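You operate a simulated robot arm through the tools that you are given. There is no shell and no other tool. Be economical: measure what you need, move in short steps, check, and stop when the job is done.

You run a simulated two-armed robot. Do the job below in one go: nothing can be reset, and whatever is moved stays where it is left.

## Task
Brush the rust off the green-banded stop block, clamped in the vice.
Fine: use the wire brush and put it back; open the vice again and lay the block on the white vice mat. Set down upright: what you pick out, wire brush. What is to be rubbed or washed off counts as gone when no trace of it is left.

Only the result counts: the job must be done as asked and must still hold three seconds after the hand-in. Knocking over, shifting, dropping, spilling or breaking anything else fails it.

## Robot
Two 7-joint arms with fingered hands on one trunk that stands fixed in place. Base frame: the origin is at the foot of the trunk, x ahead of it, y to its left, z up; the work surface is at about z = 900. Units: mm, degrees, N and s.
The left shoulder is at [70, 140, 1133], the right one opposite. With the tool pointing down near the work surface each hand reaches from about 460 to 840 mm from the base axis, measured 20 degrees to its own side. Payload 3.9 kg a hand.
Tool frame (each hand has its own): the origin (TCP) lies between the finger pads and is the grasp point; the fingertips stand 29 mm ahead of it; z points along the fingers, y is the line along which they close. Largest opening 100 mm; the body of the gripper starts 34 mm behind the TCP. The gripper is a hand of 5 fingers: y runs from the thumb to the fingers, the wrist lies at [-15, -105, -177] in the tool frame, and closing takes about 1.5 s.
Orientation is that of the tool frame in the base frame, as a unit quaternion [w, x, y, z]. With the fingers straight down and the wrist toward the robot, the tool's x, y and z point along [0, 1, 0], [1, 0, 0] and [0, 0, -1] of the base frame.

## Interface
- The arms move only by the tool drive_tool. It takes "left_plan", "right_plan" or both (then of equal length, played together; a hand with none holds still); each is a list of rows, each an object of numbers (a shift or turn left out is 0, a gripper value left out holds the last): "x", "y", "z": the shift along the base's x, y, z in mm; "ax", "ay", "az": the turn, a rotation vector about the base's x, y, z in degrees. In form: [{"x": .., "y": .., "z": .., "ax": .., "ay": .., "az": ..}, ...]. A call has 1 to 20 rows; each row shifts and turns the commanded pose from where the row before left it. "left_claw" and "right_claw" are, for a hand that has rows, the opening, from 0 (shut) to 1 (fully open), set as the call begins (left out, the last holds). Each row takes 0.2 s and may step no farther than 50 mm and 8.6 degrees from the row before; otherwise, or with a gripper value out of range, the whole call is refused. Where a pose cannot be reached the arm comes as near as it can. A force on the tool above 50 N (or 10 N above the force at the start of the call, whichever is more), or a blocked arm, ends the call early, and 0.2 s more pass. The fingers move at their own pace (about 153 mm/s each) and stop on an object; they squeeze with about 33 N. The grip force told is the motor's: it shows also when the fingers shut on nothing. Time passes only in rows, and 0.2 s behind the last, so rows that do not move let the fingers close. It gives the time, the measured TCP pose, the force on the tool (base axes), the opening and the grip force at its end, in the units of the frame above (readings bear some noise), with the torque about the TCP (base axes, N m) and any sound that the robot's microphone picked up.
- Cameras (640 x 400 px; columns grow to the right, rows downward): "scene" is now at [133.1, 9, 1463.5]; the picture's right is [0.16, -0.99, 0.00], its down [-0.62, -0.10, -0.78] and it looks along [0.77, 0.12, -0.63] (base axes); focal length 347 px, centre (320, 200). "left" rides on the left gripper at [-66, -86, -121] in its tool frame; the picture's right is [-0.76, -0.31, 0.58], its down [0.59, -0.70, 0.40] and it looks along [0.28, 0.64, 0.71] (tool axes); focal length 247 px, centre (320, 200). "right" rides on the right gripper at [66, -86, -121] in its tool frame; the picture's right is [-0.76, 0.31, -0.58], its down [-0.59, -0.70, 0.40] and it looks along [-0.28, 0.64, 0.71] (tool axes); focal length 247 px, centre (320, 200).
- camera(camera): a new picture of that camera. No time passes.
- move_column(by): slides the trunk up (or, below 0, down) by that many mm; the arms and the scene camera ride with it, the base frame stays. It gives what a move gives, with no picture.
- move_fingers(index, middle, ring, little, thumb_bend, thumb_turn, hand): sets how far each is bent, from 0 (flat) to 1 (curled in); at 0.3 the hand is open as for a grip, at 0.7 the pads meet at the TCP. One left out holds its place. A second passes; each finger stops where it meets its share of the squeeze, and holds until it gets a number again. A gripper value or a shape takes the hand back. It gives what a move gives, with no picture; readings hold the bend of each and the force on index, middle, ring, little, thumb and palm. thumb_turn goes from beside the hand (0) to across from the fingers (1), as for a grip.
- set_grasp(shape, hand): the hand has 5 fingers and takes this shape, open, in about a second: jaw (thumb against the fingers, like two jaws); tri (thumb and two fingers); tip (a fingertip pinch); poke (one finger out to press); point (the index stretched); flat (the hand flat); cup (the hand cupped); fist (a fist). The gripper value then closes the fingers along that shape, each until it touches; the sizes above hold for jaw. It gives what a move gives, with no picture.
- turn_head(pan, tilt): turns the head with the scene camera to pan (to the left, within 86 degrees either way) and tilt (down, from -29 to 69), counted from straight ahead of the robot. It gives what a move gives.
- point_at(camera, pixels): for up to 12 pixels [column, row] of the newest picture of that camera ("zoom" is the newest enlarged one), the place [x, y, z] in the base frame of the surface seen there, good to about 2 mm, but the place of the scene camera against the robot may be out by one fixed shift of up to 18 mm in any direction. No time passes.
- close_up(camera, box): a new picture of the part [left, top, right, bottom] of that camera's present view, enlarged. No time passes.
- hand_in(): hands the job in; it is judged then, once.

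Go step by step. Measure first, check grasps and placings, and put right what went wrong. The budget is 80 turns and 48 pictures, counting those below and the enlarged ones. Unless the task says otherwise, let go and move clear before handing in, and close with one line.

The tools are called after "Emit:" as name(argument=value, ...) on one line, values as JSON. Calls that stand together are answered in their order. drive_tool: Moves the arms, as the interface text tells. Its arguments: {"type":"object","properties":{"left_plan":{"type":"array","items":{"type":"object","properties":{"x":{"type":"number"},"y":{"type":"number"},"z":{"type":"number"},"ax":{"type":"number"},"ay":{"type":"number"},"az":{"type":"number"}}}},"left_claw":{"type":"number"},"right_plan":{"type":"array","items":{"type":"object","properties":{"x":{"type":"number"},"y":{"type":"number"},"z":{"type":"number"},"ax":{"type":"number"},"ay":{"type":"number"},"az":{"type":"number"}}}},"right_claw":{"type":"number"}},"required":[]} The other tools are called the same way: move_column (by) slides the trunk up or down; set_grasp (shape, hand) gives the hand a shape; move_fingers (index, middle, ring, little, thumb_bend, thumb_turn, hand) moves the fingers one by one; turn_head (pan, tilt) turns the head that bears the scene camera; camera (camera) takes a picture; point_at (camera, pixels) gives the place of the surface under pixels of a picture; close_up (camera, box) takes an enlarged picture of a part of a camera's view; hand_in () hands the job in.

At the start:

```text
t: 0.0
left_ee_pos: [401.8, 240.2, 1228.3]
left_orientation: [0.001, 0.654, 0.756, -0.001]
left_force: [0.1, 0.0, -0.1]
left_torque: [0.03, -0.01, 0.01]
left_gripper_width: 100.0
left_finger_force: 0.1
left_shape: jaw
left_bend: [0.3, 0.3, 0.3, 0.3, 0.3, 0.98]
left_finger forces: [0.0, 0.0, 0.1, 0.0, 0.1, 0.1]
right_ee_pos: [415.6, -118.8, 1213.4]
right_orientation: [0.001, 0.654, 0.756, 0.0]
right_force: [-0.7, 0.4, -0.4]
right_torque: [0.03, -0.01, 0.01]
right_gripper_width: 99.9
right_finger_force: 0.0
right_shape: jaw
right_bend: [0.3, 0.3, 0.3, 0.3, 0.3, 0.98]
right_finger forces: [0.0, 0.0, 0.1, 0.1, 0.0, 0.0]
trunk travel left (down, up): [-775.0, 65.0]
head pan, tilt: [9.1, 39.2]
```

scene: 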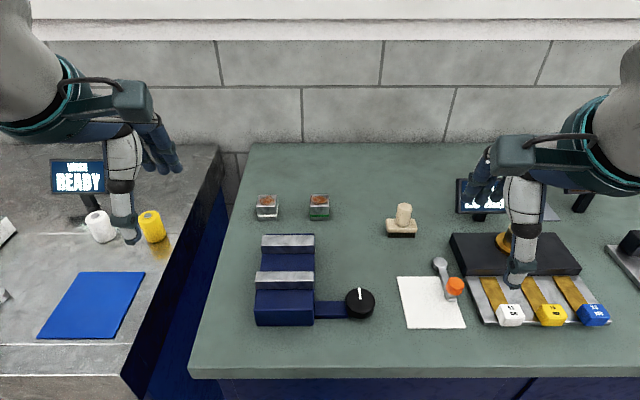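
right: 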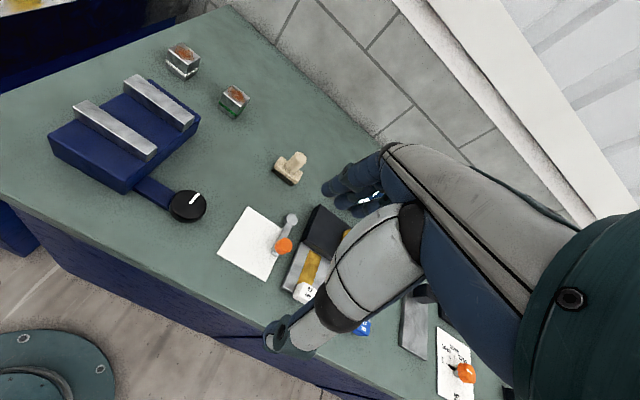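
left: 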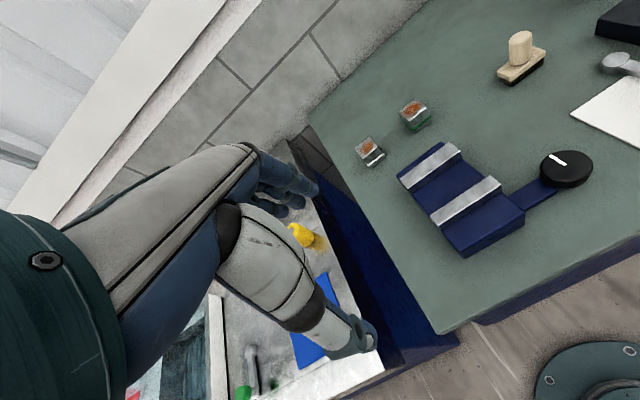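

The green-banded block seems to be at (319,205), the vice at (287,280) with its knob at (360,303), and the brush at (402,222). I'll enlarge these areas to measure them.

Emit:
close_up(camera="scene", box=[230, 170, 430, 340])

Emit:
point_at(camera="scene", pixels=[[319, 200], [319, 216], [267, 200], [404, 208], [402, 230], [288, 240], [285, 278], [285, 258], [285, 305], [360, 302], [330, 310], [430, 305]])

Emit:
close_up(camera="scene", box=[380, 170, 640, 340])

```text
2.35 times, centred on (330, 255) of scene
```

zoom: 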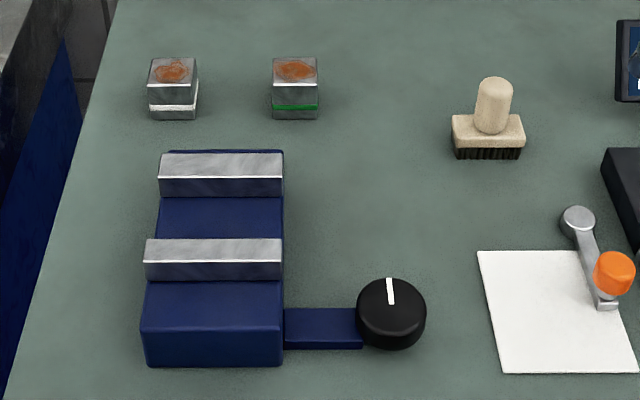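

```text
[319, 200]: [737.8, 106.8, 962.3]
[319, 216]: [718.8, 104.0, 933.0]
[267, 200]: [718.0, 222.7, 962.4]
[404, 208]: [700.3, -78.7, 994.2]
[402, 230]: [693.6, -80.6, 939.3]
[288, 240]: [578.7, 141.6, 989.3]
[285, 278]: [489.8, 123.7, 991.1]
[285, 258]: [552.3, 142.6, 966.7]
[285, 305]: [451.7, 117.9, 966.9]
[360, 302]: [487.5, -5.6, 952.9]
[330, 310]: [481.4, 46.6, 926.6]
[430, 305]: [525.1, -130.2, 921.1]
```

```text
2.35 times, centred on (510, 255) of scene
```

zoom: 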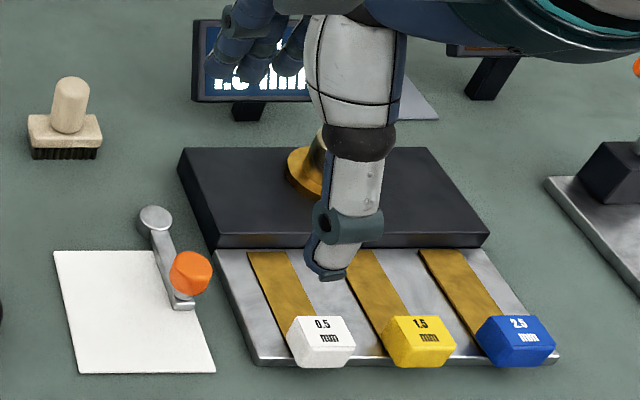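

Table points read about 20 mm high, so the scene camera offset needs calibrating. I'll measure the same features through the two hand cameras.

Emit:
point_at(camera="left", pixels=[[415, 107], [415, 126], [369, 146], [521, 42], [518, 68], [432, 165], [472, 200], [495, 215], [566, 168], [530, 197], [600, 110], [450, 120]])

Emit:
point_at(camera="right", pixels=[[235, 97], [231, 111], [183, 60], [295, 162], [287, 175], [160, 100], [115, 130], [90, 160], [187, 205], [153, 193], [245, 245], [235, 150]])

Emit:
point_at(camera="scene", pixels=[[360, 250], [360, 295], [397, 278], [455, 278], [465, 328], [408, 328], [453, 287], [440, 262]])

Emit:
close_up(camera="left", box=[340, 10, 640, 270])

Emit:
close_up(camera="right", box=[40, 30, 340, 310])

```text
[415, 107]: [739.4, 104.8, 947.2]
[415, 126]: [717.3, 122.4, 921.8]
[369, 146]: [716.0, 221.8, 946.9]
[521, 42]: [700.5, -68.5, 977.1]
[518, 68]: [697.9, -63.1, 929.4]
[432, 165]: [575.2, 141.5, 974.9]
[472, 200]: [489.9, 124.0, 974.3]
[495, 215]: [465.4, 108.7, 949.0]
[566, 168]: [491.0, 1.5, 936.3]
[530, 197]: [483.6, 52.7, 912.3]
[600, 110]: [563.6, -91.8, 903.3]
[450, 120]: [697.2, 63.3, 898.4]
```

```text
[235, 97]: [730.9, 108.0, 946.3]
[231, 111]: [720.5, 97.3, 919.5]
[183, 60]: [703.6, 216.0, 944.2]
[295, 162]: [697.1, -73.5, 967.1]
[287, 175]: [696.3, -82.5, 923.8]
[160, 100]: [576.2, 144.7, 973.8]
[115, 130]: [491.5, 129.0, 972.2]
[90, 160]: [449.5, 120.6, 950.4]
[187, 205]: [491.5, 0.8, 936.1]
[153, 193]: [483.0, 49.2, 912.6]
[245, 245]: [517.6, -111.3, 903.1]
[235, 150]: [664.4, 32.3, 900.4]
```

```text
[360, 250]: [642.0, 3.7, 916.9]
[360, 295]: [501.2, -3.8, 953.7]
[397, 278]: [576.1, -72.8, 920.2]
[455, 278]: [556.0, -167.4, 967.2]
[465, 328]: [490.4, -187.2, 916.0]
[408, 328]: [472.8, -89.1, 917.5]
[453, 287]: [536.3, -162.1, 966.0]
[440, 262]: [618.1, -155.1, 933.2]
```

```text
1.54 times, centred on (490, 140) of left
```

zoom: 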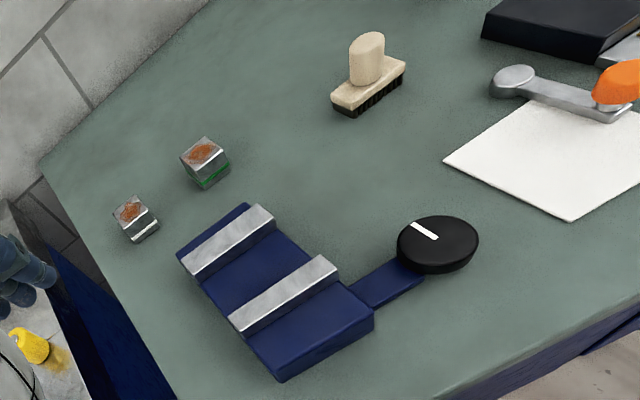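

```text
1.43 times, centred on (190, 170) of right
```

zoom: 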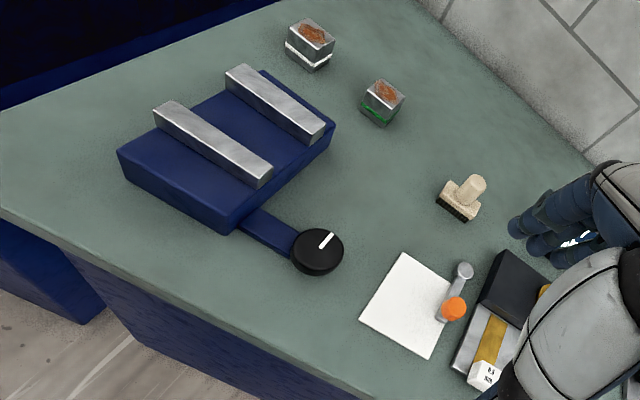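

The hand cameras put the table at z≈900, vice body top at 949, jaw tops at 974, knob top at 936 and block top at 947, so scene z reads about 16 mm high. The vice is yawed about 9°, like the hands. Next I'll bring the left hand over to look closer at the vice and block.

Emit:
drive_tool(left_plan=[{"x": 38, "y": -13, "z": -10}, {"x": 38, "y": -13, "z": -10}, {"x": 38, "y": -13, "z": -10}, {"x": 38, "y": -13, "z": -10}, {"x": 38, "y": -13, "z": -10}, {"x": 0}], left_claw=1)

Emit:
camera(camera="left")

```text
t: 1.4
left_ee_pos: [589.5, 175.7, 1178.1]
left_orientation: [0.001, 0.654, 0.756, 0.0]
left_force: [0.3, -0.1, 0.1]
left_torque: [0.0, 0.0, 0.04]
left_gripper_width: 99.7
left_finger_force: 0.1
left_shape: jaw
left_bend: [0.3, 0.3, 0.3, 0.3, 0.3, 0.98]
left_finger forces: [0.0, 0.1, 0.1, 0.1, 0.0, 0.1]
right_ee_pos: [414.1, -119.6, 1214.8]
right_orientation: [0.0, 0.654, 0.756, 0.0]
right_force: [-0.2, -0.7, 0.0]
right_torque: [0.02, -0.03, -0.04]
right_gripper_width: 99.7
right_finger_force: 0.0
right_shape: jaw
right_bend: [0.3, 0.3, 0.3, 0.3, 0.3, 0.98]
right_finger forces: [0.0, 0.1, 0.0, 0.1, 0.0, 0.0]
trunk travel left (down, up): [-775.0, 65.0]
head pan, tilt: [9.1, 39.2]
```

```text
40 pictures are left
```

left: 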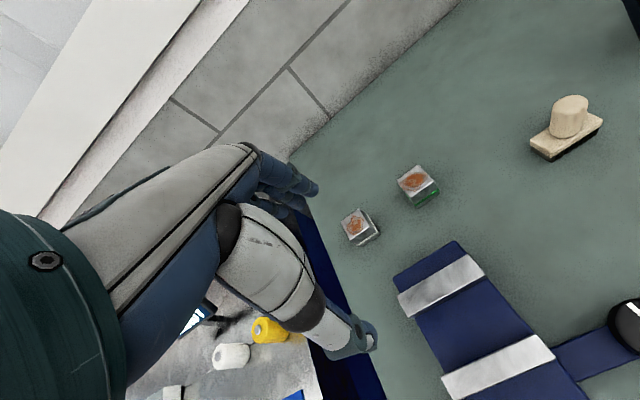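

The block is at (417,185) and the jaws are visible. I'll enlarge and measure their corners.

Emit:
close_up(camera="left", box=[330, 150, 490, 250])

Emit:
point_at(camera="left", pixels=[[401, 297], [468, 257], [482, 272], [410, 314], [444, 380], [540, 337], [553, 357], [440, 250], [629, 335], [568, 102], [534, 141], [600, 118]])

```text
4.00 times, centred on (410, 200) of left
```

zoom: 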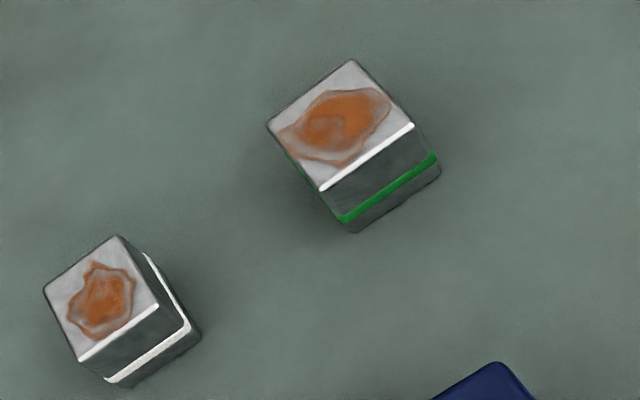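

```text
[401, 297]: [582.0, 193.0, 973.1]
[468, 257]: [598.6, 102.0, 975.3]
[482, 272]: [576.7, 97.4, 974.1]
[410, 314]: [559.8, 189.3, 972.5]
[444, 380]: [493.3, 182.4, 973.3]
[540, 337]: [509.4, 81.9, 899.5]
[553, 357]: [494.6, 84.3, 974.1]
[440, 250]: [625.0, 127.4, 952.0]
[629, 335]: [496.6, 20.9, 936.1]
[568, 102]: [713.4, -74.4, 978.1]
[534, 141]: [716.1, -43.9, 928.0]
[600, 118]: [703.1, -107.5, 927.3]
```

Emit:
point_at(camera="zoom", pixels=[[352, 64], [271, 126], [322, 186], [410, 126], [340, 125], [350, 226], [437, 168], [370, 180], [298, 165]])

Emit:
close_up(camera="left", box=[480, 60, 640, 160])

```text
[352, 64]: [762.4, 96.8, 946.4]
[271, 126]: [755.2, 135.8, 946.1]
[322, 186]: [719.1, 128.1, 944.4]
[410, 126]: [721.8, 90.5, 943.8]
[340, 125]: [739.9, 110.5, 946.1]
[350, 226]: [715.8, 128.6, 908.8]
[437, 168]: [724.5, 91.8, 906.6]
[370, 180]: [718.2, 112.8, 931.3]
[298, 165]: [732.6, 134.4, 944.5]
```

```text
4.00 times, centred on (560, 110) of left
```

zoom: 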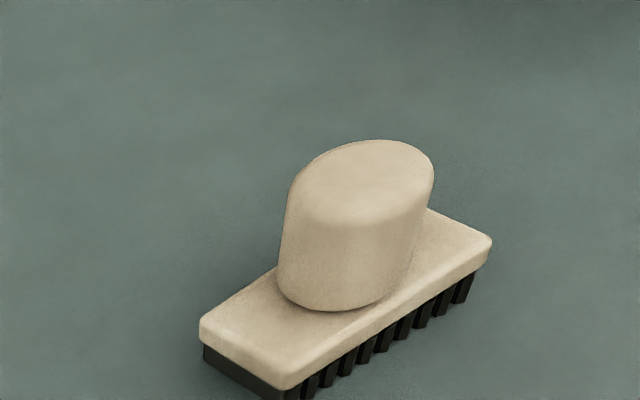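

Block centre is about (739.5,112.8) with its top at 946, size about 38 mm and yaw about 10°. I'll go above it, rotate 2° and descend to z≈1000 first.

Emit:
drive_tool(left_plan=[{"x": 38, "y": -16, "z": -20, "az": 2}, {"x": 38, "y": -16, "z": -20}, {"x": 37, "y": -16, "z": -20}, {"x": 37, "y": -15, "z": -20}, {"z": -40}, {"z": -40}, {}], left_claw=1)

Emit:
camera(camera="left")

Emit:
close_up(camera="scene", box=[230, 130, 430, 260])

```text
t: 3.0
left_ee_pos: [741.5, 111.2, 1019.5]
left_orientation: [-0.001, 0.641, 0.768, 0.0]
left_force: [-0.3, 0.3, 0.0]
left_torque: [-0.02, 0.0, -0.01]
left_gripper_width: 100.1
left_finger_force: 0.1
left_shape: jaw
left_bend: [0.3, 0.3, 0.3, 0.3, 0.3, 0.98]
left_finger forces: [0.0, 0.0, 0.0, 0.0, 0.0, 0.0]
right_ee_pos: [416.2, -119.8, 1214.4]
right_orientation: [0.0, 0.654, 0.757, 0.001]
right_force: [0.8, 0.0, 0.7]
right_torque: [0.03, 0.0, 0.0]
right_gripper_width: 100.0
right_finger_force: 0.1
right_shape: jaw
right_bend: [0.3, 0.3, 0.3, 0.3, 0.3, 0.98]
right_finger forces: [0.1, 0.1, 0.1, 0.0, 0.0, 0.0]
trunk travel left (down, up): [-775.0, 65.0]
head pan, tilt: [9.1, 39.2]
```

```text
37 pictures are left
```

left: 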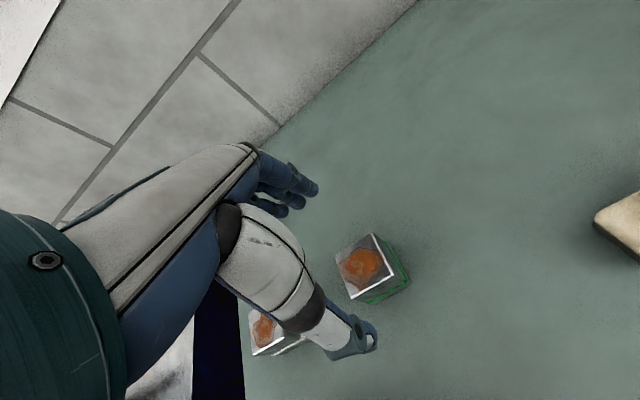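

```text
3.08 times, centred on (330, 195) of scene
```

zoom: 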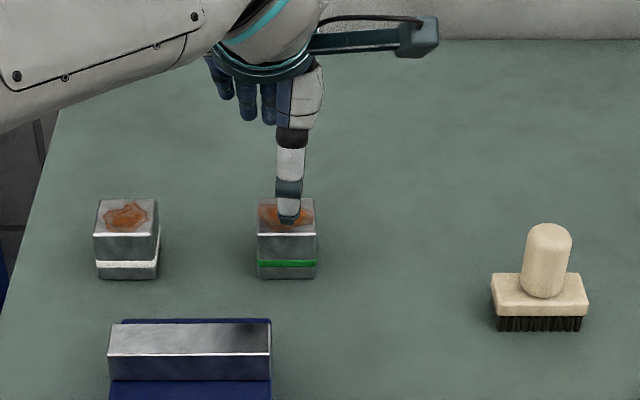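

The hand straddles the block, with the thumb in front and the fingers behind. I'll descend to TCP z≈954 and close.

Emit:
drive_tool(left_plan=[{"z": -22, "x": -1}, {"z": -22}, {"z": -20}, {}], left_claw=1)

Emit:
drive_tool(left_plan=[{}, {}, {}, {}, {}, {}, {}, {}, {}, {}], left_claw=0)

Emit:
close_up(camera="scene", box=[230, 130, 430, 260])

```text
t: 4.0
left_ee_pos: [740.7, 112.8, 953.4]
left_orientation: [0.001, 0.641, 0.768, -0.001]
left_force: [0.4, 0.2, -0.1]
left_torque: [-0.05, 0.02, 0.01]
left_gripper_width: 99.8
left_finger_force: 0.1
left_shape: jaw
left_bend: [0.3, 0.3, 0.3, 0.3, 0.3, 0.98]
left_finger forces: [0.0, 0.1, 0.0, 0.1, 0.1, 0.0]
right_ee_pos: [415.9, -119.5, 1213.1]
right_orientation: [0.0, 0.655, 0.756, 0.0]
right_force: [0.5, 0.0, -0.6]
right_torque: [0.01, 0.02, 0.0]
right_gripper_width: 99.7
right_finger_force: 0.1
right_shape: jaw
right_bend: [0.3, 0.3, 0.3, 0.3, 0.3, 0.98]
right_finger forces: [0.1, 0.0, 0.0, 0.0, 0.0, 0.1]
trunk travel left (down, up): [-775.0, 65.0]
head pan, tilt: [9.1, 39.2]
```

```text
t: 6.2
left_ee_pos: [739.2, 112.6, 954.4]
left_orientation: [0.0, 0.64, 0.768, 0.0]
left_force: [-1.6, -0.2, -0.3]
left_torque: [0.0, 0.03, -0.02]
left_gripper_width: 38.9
left_finger_force: 33.2
left_shape: jaw
left_bend: [0.43, 0.45, 0.74, 0.54, 0.42, 1.0]
left_finger forces: [18.0, 9.5, 0.1, 0.0, 28.7, 0.0]
right_ee_pos: [415.8, -119.8, 1213.0]
right_orientation: [0.0, 0.654, 0.757, 0.0]
right_force: [0.1, -0.5, 0.0]
right_torque: [0.04, 0.02, -0.01]
right_gripper_width: 99.9
right_finger_force: 0.0
right_shape: jaw
right_bend: [0.3, 0.3, 0.3, 0.3, 0.3, 0.98]
right_finger forces: [0.1, 0.0, 0.0, 0.0, 0.0, 0.0]
trunk travel left (down, up): [-775.0, 65.0]
head pan, tilt: [9.1, 39.2]
```

```text
3.08 times, centred on (330, 195) of scene
```

zoom: 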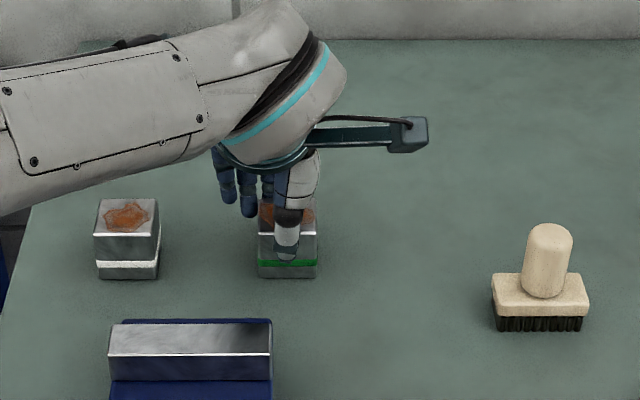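

Gripped: width 38.9 mm, with index, middle and thumb loaded. I'll lift and carry to above the vice gap centre, about (535.5,137).

Emit:
drive_tool(left_plan=[{"z": 25}, {"z": 40}, {"z": 45}, {"x": -40, "y": 5}, {"x": -41, "y": 5}, {"x": -41, "y": 5}, {"x": -41, "y": 5}, {"x": -41, "y": 4}, {"z": -20}, {}])

Emit:
close_up(camera="scene", box=[200, 180, 400, 340])

Emit:
camera(camera="left")

```text
t: 8.4
left_ee_pos: [535.7, 137.5, 1043.3]
left_orientation: [0.0, 0.641, 0.767, 0.0]
left_force: [0.4, -0.3, -6.6]
left_torque: [-0.01, -0.01, 0.03]
left_gripper_width: 38.9
left_finger_force: 32.9
left_shape: jaw
left_bend: [0.43, 0.45, 0.74, 0.54, 0.42, 1.0]
left_finger forces: [18.6, 9.7, 0.1, 0.0, 28.5, 0.1]
right_ee_pos: [416.8, -119.7, 1213.2]
right_orientation: [0.0, 0.654, 0.757, 0.0]
right_force: [0.1, 0.1, -0.1]
right_torque: [0.0, -0.02, 0.04]
right_gripper_width: 100.0
right_finger_force: 0.1
right_shape: jaw
right_bend: [0.3, 0.3, 0.3, 0.3, 0.3, 0.98]
right_finger forces: [0.0, 0.0, 0.0, 0.0, 0.1, 0.0]
trunk travel left (down, up): [-775.0, 65.0]
head pan, tilt: [9.1, 39.2]
```

```text
2.50 times, centred on (300, 260) of scene
```

zoom: 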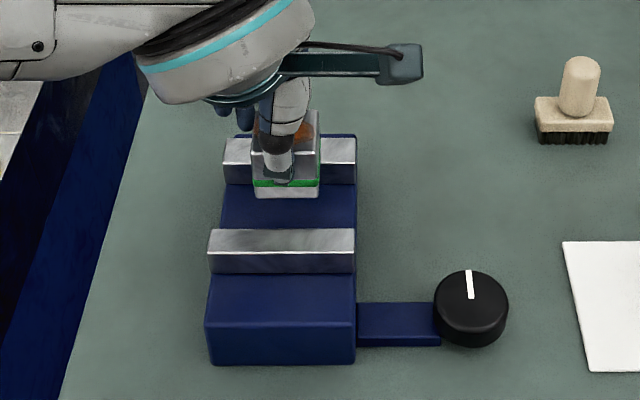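

```text
33 pictures are left
```

left: 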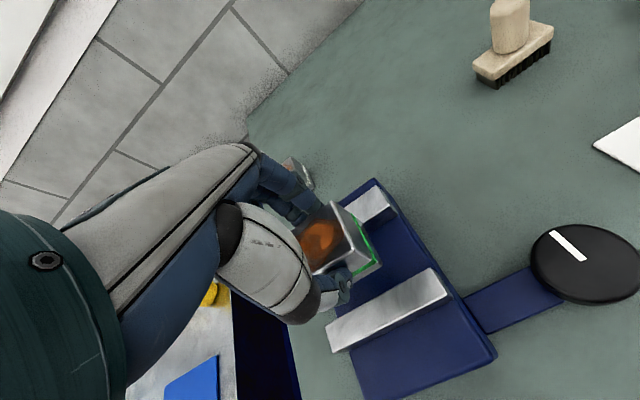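

The block hangs over the gap. I'll check the floor height between the jaws and the block's lower edge.

Emit:
point_at(camera="left", pixels=[[400, 260], [392, 277], [440, 290], [400, 315], [376, 268], [353, 279], [345, 205], [372, 263]])

```text
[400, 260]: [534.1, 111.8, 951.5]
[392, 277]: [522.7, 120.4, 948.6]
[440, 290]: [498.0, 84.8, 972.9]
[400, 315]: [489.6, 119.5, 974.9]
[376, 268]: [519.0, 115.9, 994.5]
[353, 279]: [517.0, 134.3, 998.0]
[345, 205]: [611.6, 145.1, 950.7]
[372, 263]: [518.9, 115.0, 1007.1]
```

Emit:
drive_tool(left_plan=[{"z": -15}, {"z": -15}, {"z": -4}, {"z": -2}, {"z": -2}, {}])

Emit:
close_up(camera="scene", box=[200, 180, 400, 340])

```text
t: 9.8
left_ee_pos: [536.7, 137.4, 1003.6]
left_orientation: [0.0, 0.641, 0.767, -0.001]
left_force: [-0.9, 0.1, -4.9]
left_torque: [-0.03, 0.02, -0.08]
left_gripper_width: 38.7
left_finger_force: 32.5
left_shape: jaw
left_bend: [0.43, 0.45, 0.74, 0.54, 0.42, 1.0]
left_finger forces: [18.8, 9.8, 0.1, 0.1, 28.4, 0.0]
right_ee_pos: [416.4, -119.5, 1213.0]
right_orientation: [0.0, 0.654, 0.756, 0.0]
right_force: [-0.4, -0.2, -0.3]
right_torque: [-0.02, 0.0, -0.02]
right_gripper_width: 100.1
right_finger_force: 0.1
right_shape: jaw
right_bend: [0.3, 0.3, 0.3, 0.3, 0.3, 0.98]
right_finger forces: [0.0, 0.0, 0.1, 0.0, 0.0, 0.0]
trunk travel left (down, up): [-775.0, 65.0]
head pan, tilt: [9.1, 39.2]
```

```text
2.50 times, centred on (300, 260) of scene
```

zoom: 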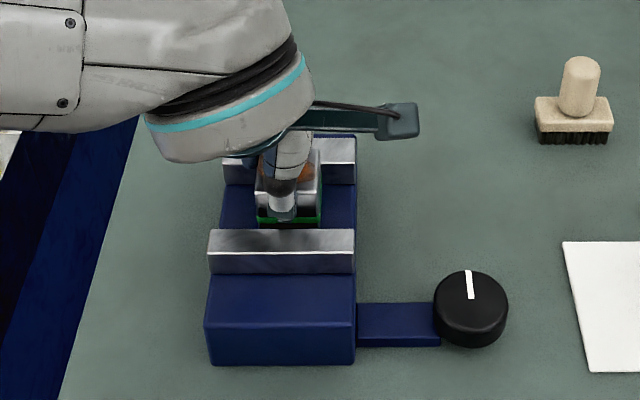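

The force dropped from 6.6 to 4.9 N, so the block is beginning to touch the floor. I'll press down slightly, then check.

Emit:
drive_tool(left_plan=[{"z": -1}, {"z": -1}, {}])

```text
t: 10.6
left_ee_pos: [536.4, 138.0, 1003.6]
left_orientation: [0.002, 0.641, 0.768, 0.0]
left_force: [-0.2, -0.2, -1.8]
left_torque: [0.08, -0.11, 0.02]
left_gripper_width: 38.8
left_finger_force: 32.8
left_shape: jaw
left_bend: [0.43, 0.45, 0.74, 0.54, 0.42, 1.0]
left_finger forces: [18.8, 14.3, 0.0, 0.1, 28.4, 0.1]
right_ee_pos: [416.2, -120.2, 1214.0]
right_orientation: [0.001, 0.654, 0.756, -0.001]
right_force: [-0.1, -0.6, -0.4]
right_torque: [-0.02, 0.0, 0.02]
right_gripper_width: 99.8
right_finger_force: 0.0
right_shape: jaw
right_bend: [0.3, 0.3, 0.3, 0.3, 0.3, 0.98]
right_finger forces: [0.1, 0.0, 0.0, 0.0, 0.0, 0.0]
trunk travel left (down, up): [-775.0, 65.0]
head pan, tilt: [9.1, 39.2]
```

The block rests on the vice floor. I'll open a few mm and lift straight out.

Emit:
drive_tool(left_plan=[{}, {}, {}], left_claw=0.46)

Emit:
drive_tool(left_plan=[{"z": 8}, {"z": 12}, {"z": 20}, {"z": 40}, {"z": 40}, {"x": -20, "y": 45, "z": 40}, {"x": -20, "y": 48}, {"x": -20, "y": 48}, {}])

Emit:
camera(camera="scene")

```text
t: 11.4
left_ee_pos: [536.3, 137.4, 1003.9]
left_orientation: [0.001, 0.641, 0.768, 0.0]
left_force: [2.0, 0.7, 2.3]
left_torque: [0.04, -0.11, -0.01]
left_gripper_width: 44.8
left_finger_force: 0.0
left_shape: jaw
left_bend: [0.42, 0.44, 0.74, 0.5, 0.37, 1.0]
left_finger forces: [0.2, 2.5, 0.0, 0.1, 3.7, 0.1]
right_ee_pos: [416.8, -120.1, 1213.5]
right_orientation: [-0.001, 0.654, 0.756, 0.001]
right_force: [-0.5, 0.2, 0.2]
right_torque: [0.02, 0.01, -0.01]
right_gripper_width: 99.8
right_finger_force: 0.1
right_shape: jaw
right_bend: [0.3, 0.3, 0.3, 0.3, 0.3, 0.98]
right_finger forces: [0.0, 0.0, 0.0, 0.0, 0.1, 0.0]
trunk travel left (down, up): [-775.0, 65.0]
head pan, tilt: [9.1, 39.2]
```

```text
refused: row 6 steps farther than a row can; nothing moved
```

```text
31 pictures are left
```

scene: 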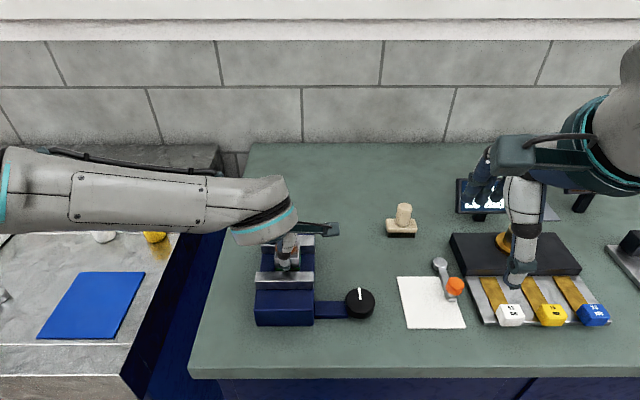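

Residual contact remains (thumb 3.7 N, middle 2.5 N). I'll open slightly more and lift slowly.

Emit:
drive_tool(left_plan=[{}, {}, {"z": 3}, {"z": 5}, {}], left_claw=0.52)

Emit:
close_up(camera="scene", box=[220, 200, 380, 330])

```text
t: 12.6
left_ee_pos: [536.1, 135.9, 1010.4]
left_orientation: [0.001, 0.641, 0.768, 0.0]
left_force: [0.3, -0.3, 0.3]
left_torque: [0.01, 0.02, 0.01]
left_gripper_width: 51.8
left_finger_force: 0.0
left_shape: jaw
left_bend: [0.4, 0.42, 0.74, 0.48, 0.33, 1.0]
left_finger forces: [0.1, 0.1, 0.1, 0.1, 0.0, 0.0]
right_ee_pos: [415.3, -119.4, 1214.5]
right_orientation: [0.0, 0.654, 0.756, -0.001]
right_force: [-0.4, 0.7, -0.6]
right_torque: [-0.01, 0.03, 0.02]
right_gripper_width: 99.6
right_finger_force: 0.0
right_shape: jaw
right_bend: [0.3, 0.3, 0.3, 0.3, 0.3, 0.98]
right_finger forces: [0.0, 0.1, 0.0, 0.0, 0.0, 0.0]
trunk travel left (down, up): [-775.0, 65.0]
head pan, tilt: [9.1, 39.2]
```

```text
3.08 times, centred on (300, 265) of scene
```

zoom: 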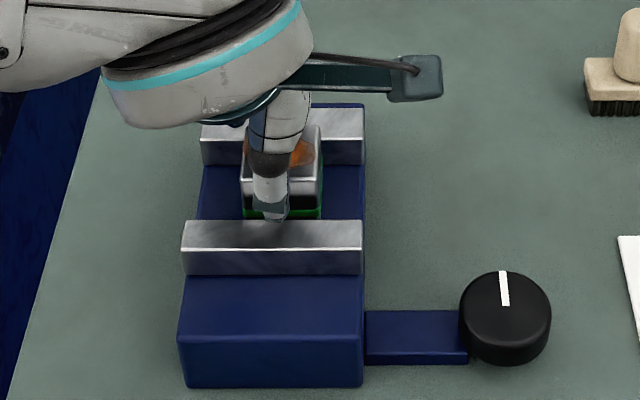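

All finger forces are zero, so the block is free in the gap. I'll raise the left hand well clear and bring the right hand above the knob at about (491,1).

Emit:
drive_tool(left_plan=[{"z": 10}, {"z": 20}, {"z": 40}, {"z": 45}, {"x": -10, "y": 30, "z": 35}, {"x": -15, "y": 45}, {"x": -15, "y": 45}, {"x": -15, "y": 45}, {}])

Emit:
drive_tool(right_plan=[{"x": 12, "y": 20, "z": -25}, {"x": 12, "y": 20, "z": -25}, {"x": 12, "y": 20, "z": -25}, {"x": 13, "y": 20, "z": -25}, {"x": 13, "y": 20, "z": -25}, {"x": 13, "y": 20, "z": -25}, {}], right_claw=1)

Emit:
camera(camera="right")

Emit:
close_up(camera="scene", box=[220, 180, 420, 340])

```text
t: 14.6
left_ee_pos: [480.1, 300.8, 1162.0]
left_orientation: [-0.001, 0.641, 0.767, 0.001]
left_force: [1.1, -0.7, -0.3]
left_torque: [0.04, -0.06, 0.02]
left_gripper_width: 51.9
left_finger_force: 0.0
left_shape: jaw
left_bend: [0.4, 0.42, 0.74, 0.48, 0.33, 1.0]
left_finger forces: [0.1, 0.1, 0.0, 0.0, 0.1, 0.0]
right_ee_pos: [416.0, -120.8, 1212.8]
right_orientation: [-0.001, 0.654, 0.756, 0.001]
right_force: [0.4, -0.2, 0.7]
right_torque: [0.0, 0.0, -0.01]
right_gripper_width: 99.9
right_finger_force: 0.0
right_shape: jaw
right_bend: [0.3, 0.3, 0.3, 0.3, 0.3, 0.98]
right_finger forces: [0.1, 0.0, 0.1, 0.0, 0.0, 0.0]
trunk travel left (down, up): [-775.0, 65.0]
head pan, tilt: [9.1, 39.2]
```

```text
t: 16.2
left_ee_pos: [479.4, 301.0, 1162.2]
left_orientation: [-0.001, 0.641, 0.767, -0.001]
left_force: [0.0, 0.1, 0.6]
left_torque: [0.02, -0.01, -0.01]
left_gripper_width: 52.0
left_finger_force: 0.0
left_shape: jaw
left_bend: [0.4, 0.42, 0.74, 0.48, 0.33, 1.0]
left_finger forces: [0.1, 0.0, 0.1, 0.0, 0.1, 0.0]
right_ee_pos: [490.2, -0.2, 1064.3]
right_orientation: [-0.001, 0.654, 0.756, 0.0]
right_force: [0.0, 0.4, -0.7]
right_torque: [0.01, 0.0, 0.04]
right_gripper_width: 100.0
right_finger_force: 0.1
right_shape: jaw
right_bend: [0.3, 0.3, 0.3, 0.3, 0.3, 0.98]
right_finger forces: [0.0, 0.0, 0.1, 0.0, 0.1, 0.0]
trunk travel left (down, up): [-775.0, 65.0]
head pan, tilt: [9.1, 39.2]
```

```text
29 pictures are left
```

right: 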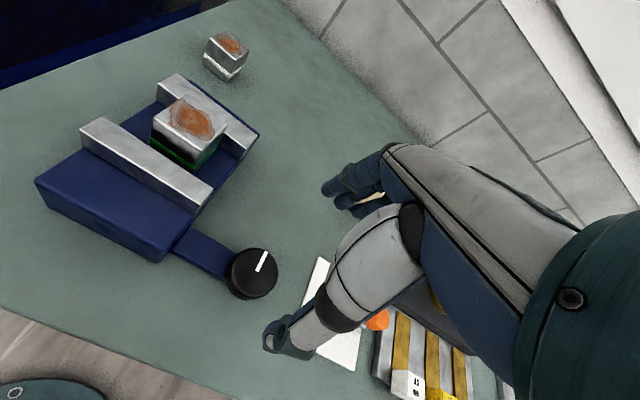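

```text
2.50 times, centred on (320, 260) of scene
```

zoom: 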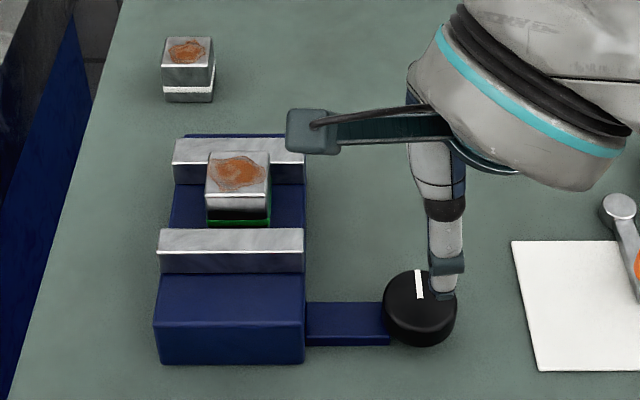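

Emit:
point_at(camera="right", pixels=[[254, 268], [228, 268], [277, 272], [250, 250], [251, 292], [265, 255], [257, 268], [250, 298], [215, 258], [340, 330]])

Emit:
close_up(camera="right", box=[170, 210, 330, 320])

```text
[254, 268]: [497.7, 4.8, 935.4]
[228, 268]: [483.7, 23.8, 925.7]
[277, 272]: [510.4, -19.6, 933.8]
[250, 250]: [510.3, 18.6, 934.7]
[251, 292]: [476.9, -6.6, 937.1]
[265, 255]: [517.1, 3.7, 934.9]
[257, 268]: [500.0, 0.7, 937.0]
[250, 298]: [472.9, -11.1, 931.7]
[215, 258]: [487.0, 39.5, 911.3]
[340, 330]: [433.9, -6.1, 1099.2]
```

```text
3.64 times, centred on (250, 265) of right
```

zoom: 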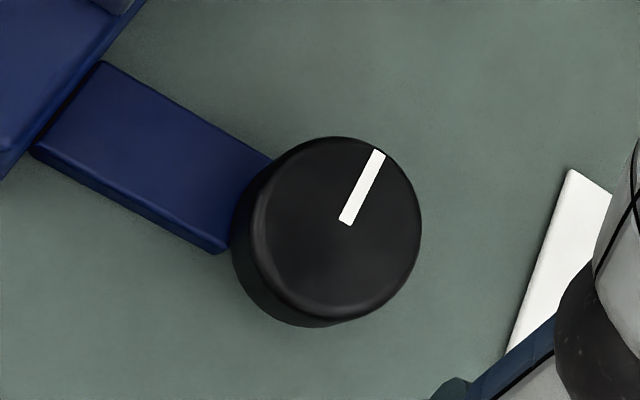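

The knob centre is about (493.5,1), diameter about 54, top z 936, with its marker pointing along +x. I'll pre-rotate the right hand 45° counter-clockwise above it and shift to centre, claw at 0.75.

Emit:
drive_tool(right_plan=[{"x": 3, "y": 1, "az": 8}, {"az": 8}, {"az": 8}, {"az": 8}, {"az": 8}, {"az": 8}, {"z": -30}, {"z": -30}, {}], right_claw=0.75)

Emit:
camera(camera="right")

Emit:
close_up(camera="scene", box=[280, 220, 440, 340])

```text
t: 18.2
left_ee_pos: [479.3, 301.5, 1160.5]
left_orientation: [0.001, 0.641, 0.768, -0.001]
left_force: [0.5, 0.5, 0.1]
left_torque: [0.0, 0.0, -0.01]
left_gripper_width: 51.7
left_finger_force: 0.1
left_shape: jaw
left_bend: [0.4, 0.42, 0.74, 0.48, 0.33, 1.0]
left_finger forces: [0.0, 0.0, 0.0, 0.1, 0.0, 0.0]
right_ee_pos: [494.0, 2.3, 1003.5]
right_orientation: [0.0, 0.388, 0.922, 0.0]
right_force: [0.5, -0.5, 0.5]
right_torque: [0.0, 0.03, -0.02]
right_gripper_width: 75.3
right_finger_force: 0.1
right_shape: jaw
right_bend: [0.39, 0.34, 0.25, 0.39, 0.3, 0.99]
right_finger forces: [0.0, 0.0, 0.0, 0.0, 0.1, 0.0]
right hand out of reach, approached as far as the arm can: row 5, 6
trunk travel left (down, up): [-775.0, 65.0]
head pan, tilt: [9.1, 39.2]
```

```text
26 pictures are left
```

right: 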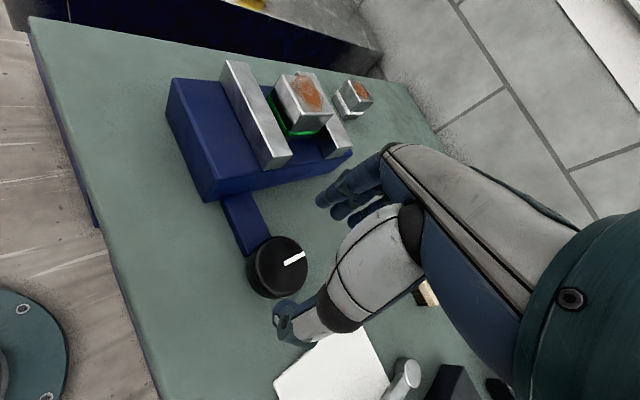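

```text
3.33 times, centred on (360, 280) of scene
```

zoom: 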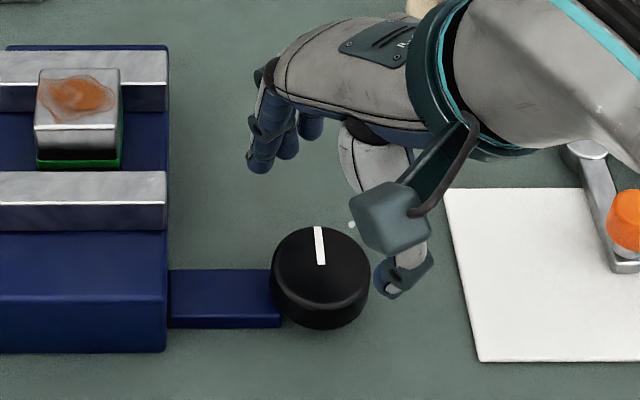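

The hand reached a yaw of about 44° and is centred: the TCP axis projects at (281,265) and the knob is at (277,264). I'll descend to z≈945 and close.

Emit:
drive_tool(right_plan=[{"z": -20}, {"z": -20}, {"z": -12}, {"z": -6}, {}])

Emit:
drive_tool(right_plan=[{}, {}, {}, {}, {}, {}, {}, {}], right_claw=0)

Emit:
close_up(camera="scene", box=[280, 220, 440, 340])

```text
t: 19.4
left_ee_pos: [478.8, 301.8, 1160.4]
left_orientation: [0.001, 0.641, 0.768, -0.001]
left_force: [0.4, -0.3, -0.5]
left_torque: [0.0, -0.03, 0.0]
left_gripper_width: 52.0
left_finger_force: 0.0
left_shape: jaw
left_bend: [0.4, 0.42, 0.74, 0.48, 0.33, 1.0]
left_finger forces: [0.1, 0.0, 0.0, 0.0, 0.0, 0.1]
right_ee_pos: [494.6, 2.1, 945.0]
right_orientation: [0.0, 0.389, 0.921, -0.001]
right_force: [0.5, 1.3, 0.0]
right_torque: [0.03, 0.01, -0.02]
right_gripper_width: 75.3
right_finger_force: 0.0
right_shape: jaw
right_bend: [0.39, 0.34, 0.25, 0.39, 0.3, 0.99]
right_finger forces: [0.0, 0.0, 0.1, 0.1, 0.0, 0.1]
trunk travel left (down, up): [-775.0, 65.0]
head pan, tilt: [9.1, 39.2]
```

```text
t: 21.2
left_ee_pos: [479.8, 301.1, 1161.1]
left_orientation: [0.001, 0.641, 0.768, 0.0]
left_force: [-0.4, -0.4, 0.1]
left_torque: [0.01, -0.03, -0.01]
left_gripper_width: 52.0
left_finger_force: 0.0
left_shape: jaw
left_bend: [0.4, 0.42, 0.74, 0.48, 0.33, 1.0]
left_finger forces: [0.0, 0.0, 0.0, 0.0, 0.1, 0.1]
right_ee_pos: [493.8, 0.9, 945.3]
right_orientation: [0.0, 0.388, 0.921, 0.0]
right_force: [-5.0, -3.1, -3.0]
right_torque: [-0.05, 0.06, 0.0]
right_gripper_width: 45.2
right_finger_force: 32.7
right_shape: jaw
right_bend: [0.42, 0.44, 0.75, 0.54, 0.38, 1.0]
right_finger forces: [15.6, 9.0, 0.1, 0.0, 29.7, 0.0]
trunk travel left (down, up): [-775.0, 65.0]
head pan, tilt: [9.1, 39.2]
```

```text
3.33 times, centred on (360, 280) of scene
```

zoom: 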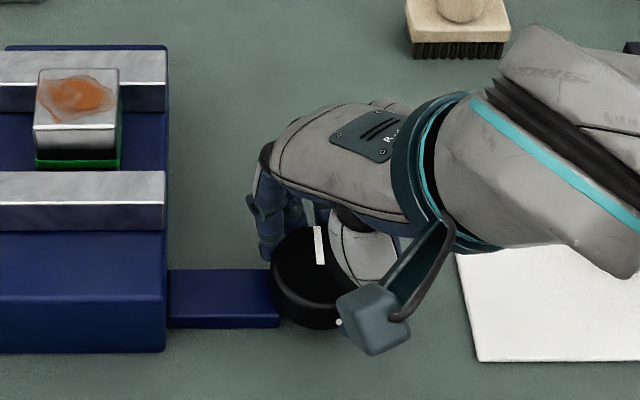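

Gripped on the knob (width 45, 33 N). I'll turn clockwise 32° and watch the jaw.

Emit:
drive_tool(right_plan=[{"az": -8}, {"az": -8}, {"az": -8}, {"az": -8}, {}])

Emit:
close_up(camera="scene", box=[220, 200, 420, 340])

```text
t: 22.4
left_ee_pos: [480.4, 302.1, 1161.5]
left_orientation: [0.001, 0.641, 0.768, -0.001]
left_force: [-0.5, -0.8, -0.5]
left_torque: [0.03, 0.02, 0.03]
left_gripper_width: 51.9
left_finger_force: 0.1
left_shape: jaw
left_bend: [0.4, 0.42, 0.74, 0.48, 0.33, 1.0]
left_finger forces: [0.0, 0.1, 0.0, 0.1, 0.0, 0.0]
right_ee_pos: [493.6, 2.0, 944.7]
right_orientation: [0.0, 0.628, 0.778, 0.0]
right_force: [-3.7, 2.5, -5.5]
right_torque: [0.07, 0.01, 0.06]
right_gripper_width: 45.3
right_finger_force: 32.9
right_shape: jaw
right_bend: [0.42, 0.44, 0.75, 0.54, 0.38, 1.0]
right_finger forces: [17.0, 9.1, 0.1, 0.0, 28.9, 0.0]
trunk travel left (down, up): [-775.0, 65.0]
head pan, tilt: [9.1, 39.2]
```

```text
2.86 times, centred on (320, 270) of scene
```

zoom: 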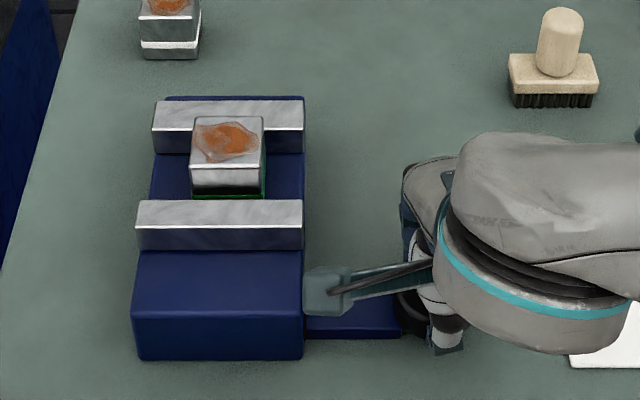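

The front jaw moved about 1.5 px rearward, so clockwise closes. I'll continue turning 64° more.

Emit:
drive_tool(right_plan=[{"az": -8}, {"az": -8}, {"az": -8}, {"az": -8}, {"az": -8}, {"az": -8}, {"az": -8}, {"az": -8}, {}])

Emit:
close_up(camera="scene", box=[220, 200, 420, 340])

```text
t: 24.4
left_ee_pos: [482.0, 302.8, 1160.7]
left_orientation: [0.001, 0.641, 0.768, -0.001]
left_force: [-0.2, 0.6, 0.8]
left_torque: [0.04, -0.02, -0.02]
left_gripper_width: 51.7
left_finger_force: 0.0
left_shape: jaw
left_bend: [0.4, 0.42, 0.74, 0.48, 0.33, 1.0]
left_finger forces: [0.0, 0.0, 0.0, 0.0, 0.0, 0.1]
right_ee_pos: [495.3, 1.6, 945.4]
right_orientation: [0.0, 0.945, 0.327, 0.0]
right_force: [7.2, 6.5, -1.6]
right_torque: [0.13, -0.2, 0.1]
right_gripper_width: 45.2
right_finger_force: 33.0
right_shape: jaw
right_bend: [0.41, 0.44, 0.75, 0.54, 0.38, 0.99]
right_finger forces: [19.7, 8.1, 0.1, 0.0, 28.9, 0.0]
trunk travel left (down, up): [-775.0, 65.0]
head pan, tilt: [9.1, 39.2]
```

```text
2.86 times, centred on (320, 270) of scene
```

zoom: 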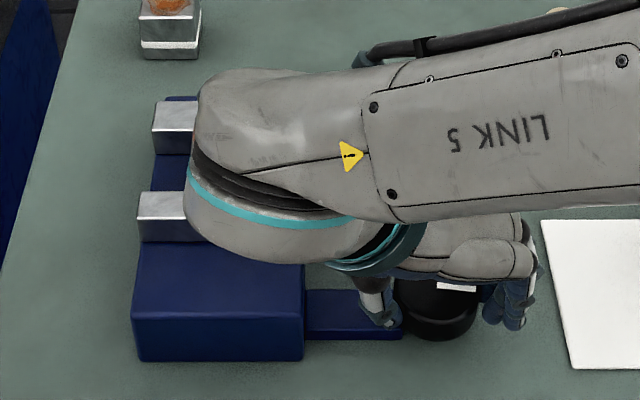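

The jaw has advanced about 10 mm after 96°. I'll release, rise, rotate back 96°, regrip and turn again.

Emit:
drive_tool(right_plan=[{}, {}, {"z": 15}, {"z": 20}, {"az": 8}, {"az": 8}, {"az": 8}, {"az": 8}, {"az": 8}, {"az": 8}, {"az": 8}, {"az": 8}, {"az": 8}, {"az": 8}, {"az": 8}, {"az": 8}, {"z": -15}, {"z": -20}, {}], right_claw=0.75)

Emit:
drive_tool(right_plan=[{}, {}, {}, {}, {}, {}, {"az": -8}, {"az": -8}, {"az": -8}, {"az": -8}, {"az": -8}, {"az": -8}, {"az": -8}, {"az": -8}, {"az": -8}, {"az": -8}, {"az": -8}, {"az": -8}, {}], right_claw=0)

Emit:
close_up(camera="scene", box=[220, 200, 420, 340])

```text
t: 28.4
left_ee_pos: [479.9, 300.9, 1160.9]
left_orientation: [0.001, 0.641, 0.768, -0.001]
left_force: [0.2, -0.5, -0.3]
left_torque: [0.0, 0.0, -0.01]
left_gripper_width: 52.0
left_finger_force: 0.1
left_shape: jaw
left_bend: [0.4, 0.42, 0.74, 0.48, 0.33, 1.0]
left_finger forces: [0.0, 0.1, 0.1, 0.1, 0.0, 0.0]
right_ee_pos: [492.7, 1.4, 945.3]
right_orientation: [0.0, 0.388, 0.922, 0.0]
right_force: [0.6, 0.4, 0.0]
right_torque: [0.0, -0.01, 0.01]
right_gripper_width: 74.7
right_finger_force: 0.2
right_shape: jaw
right_bend: [0.4, 0.34, 0.25, 0.39, 0.3, 0.99]
right_finger forces: [0.0, 0.0, 0.1, 0.1, 0.1, 0.0]
trunk travel left (down, up): [-775.0, 65.0]
head pan, tilt: [9.1, 39.2]
```

```text
t: 32.4
left_ee_pos: [482.7, 303.1, 1159.2]
left_orientation: [0.0, 0.641, 0.768, -0.001]
left_force: [-0.5, -0.2, -0.4]
left_torque: [0.02, -0.03, 0.0]
left_gripper_width: 52.0
left_finger_force: 0.0
left_shape: jaw
left_bend: [0.4, 0.42, 0.74, 0.48, 0.33, 1.0]
left_finger forces: [0.0, 0.1, 0.0, 0.0, 0.0, 0.0]
right_ee_pos: [495.4, 3.2, 945.2]
right_orientation: [0.0, 0.945, 0.326, 0.0]
right_force: [10.5, 12.0, -2.1]
right_torque: [0.16, -0.52, 0.74]
right_gripper_width: 40.9
right_finger_force: 32.9
right_shape: jaw
right_bend: [0.42, 0.43, 0.74, 0.54, 0.41, 1.0]
right_finger forces: [24.4, 8.6, 0.0, 0.1, 28.7, 0.0]
trunk travel left (down, up): [-775.0, 65.0]
head pan, tilt: [9.1, 39.2]
```

```text
2.86 times, centred on (320, 270) of scene
```

zoom: 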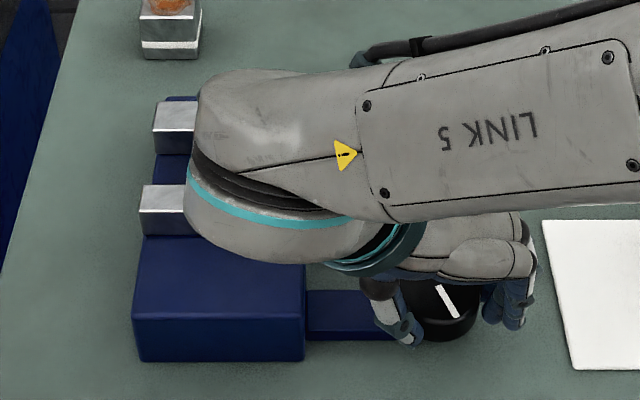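

Torque rose to 0.74 N·m and the jaw moved less than expected. I'll release, swing back and look at the jaw, block and knob.

Emit:
drive_tool(right_plan=[{}, {}, {"z": 15}, {"z": 20}, {"z": 25}, {"az": 8}, {"az": 8}, {"az": 8}, {"az": 8}, {"az": 8}, {"az": 8}, {"az": 8}, {"az": 8}, {"az": 8}, {"az": 8}, {"az": 8}, {"az": 8}, {}], right_claw=0.75)

Emit:
camera(camera="right")

Emit:
close_up(camera="scene", box=[220, 200, 420, 340])

```text
t: 36.2
left_ee_pos: [480.5, 302.7, 1161.4]
left_orientation: [0.001, 0.641, 0.767, -0.001]
left_force: [0.0, -0.8, -0.4]
left_torque: [0.02, 0.02, 0.0]
left_gripper_width: 51.7
left_finger_force: 0.1
left_shape: jaw
left_bend: [0.4, 0.42, 0.74, 0.48, 0.33, 1.0]
left_finger forces: [0.0, 0.1, 0.0, 0.0, 0.0, 0.0]
right_ee_pos: [493.5, 2.6, 1005.3]
right_orientation: [0.001, 0.388, 0.922, 0.0]
right_force: [0.3, 0.8, -0.3]
right_torque: [0.02, -0.01, 0.01]
right_gripper_width: 74.8
right_finger_force: 0.0
right_shape: jaw
right_bend: [0.4, 0.34, 0.25, 0.39, 0.3, 0.99]
right_finger forces: [0.1, 0.0, 0.1, 0.0, 0.0, 0.0]
trunk travel left (down, up): [-775.0, 65.0]
head pan, tilt: [9.1, 39.2]
```

```text
20 pictures are left
```

right: 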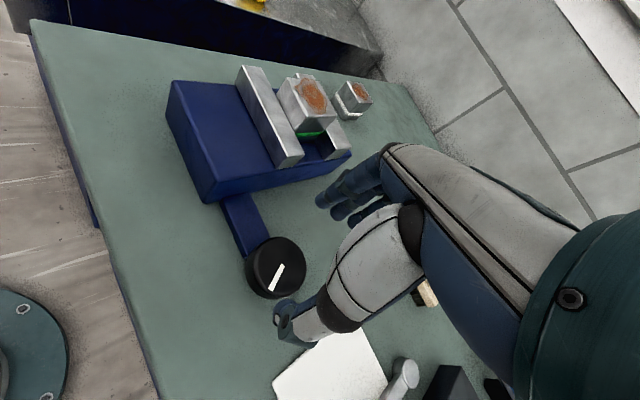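

```text
2.86 times, centred on (320, 270) of scene
```

zoom: 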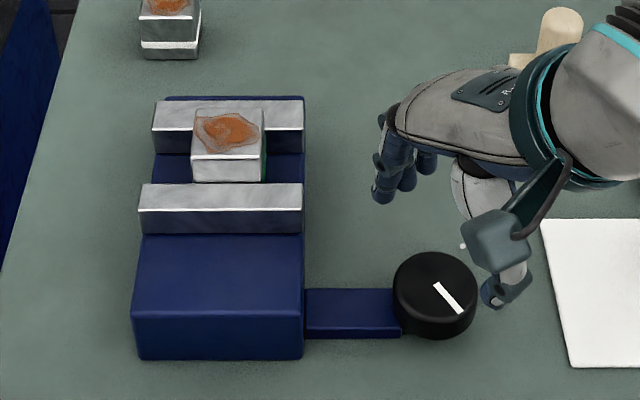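

The knob is turned about 140° in total, so the second grip slipped a bit. I'll measure the current gap and knob rim.

Emit:
point_at(camera="right", pixels=[[279, 260], [258, 262], [301, 258], [278, 242], [280, 278], [281, 266], [272, 288], [302, 158], [323, 138], [333, 134], [310, 100], [280, 130]])

Emit:
close_up(camera="right", box=[220, 50, 380, 170])

```text
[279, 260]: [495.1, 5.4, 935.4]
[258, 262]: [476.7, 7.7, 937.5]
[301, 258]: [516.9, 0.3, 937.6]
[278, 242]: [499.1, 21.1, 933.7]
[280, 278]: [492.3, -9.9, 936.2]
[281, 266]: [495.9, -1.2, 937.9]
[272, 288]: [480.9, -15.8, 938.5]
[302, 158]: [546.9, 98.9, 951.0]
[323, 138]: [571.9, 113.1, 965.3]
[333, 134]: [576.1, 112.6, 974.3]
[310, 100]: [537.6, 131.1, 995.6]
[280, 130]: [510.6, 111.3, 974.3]
```

```text
3.33 times, centred on (300, 110) of right
```

zoom: 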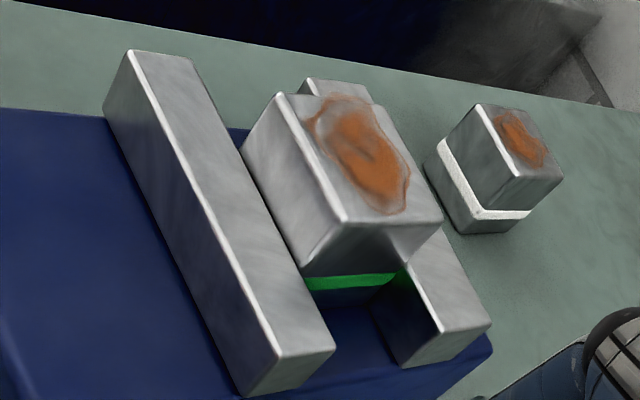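

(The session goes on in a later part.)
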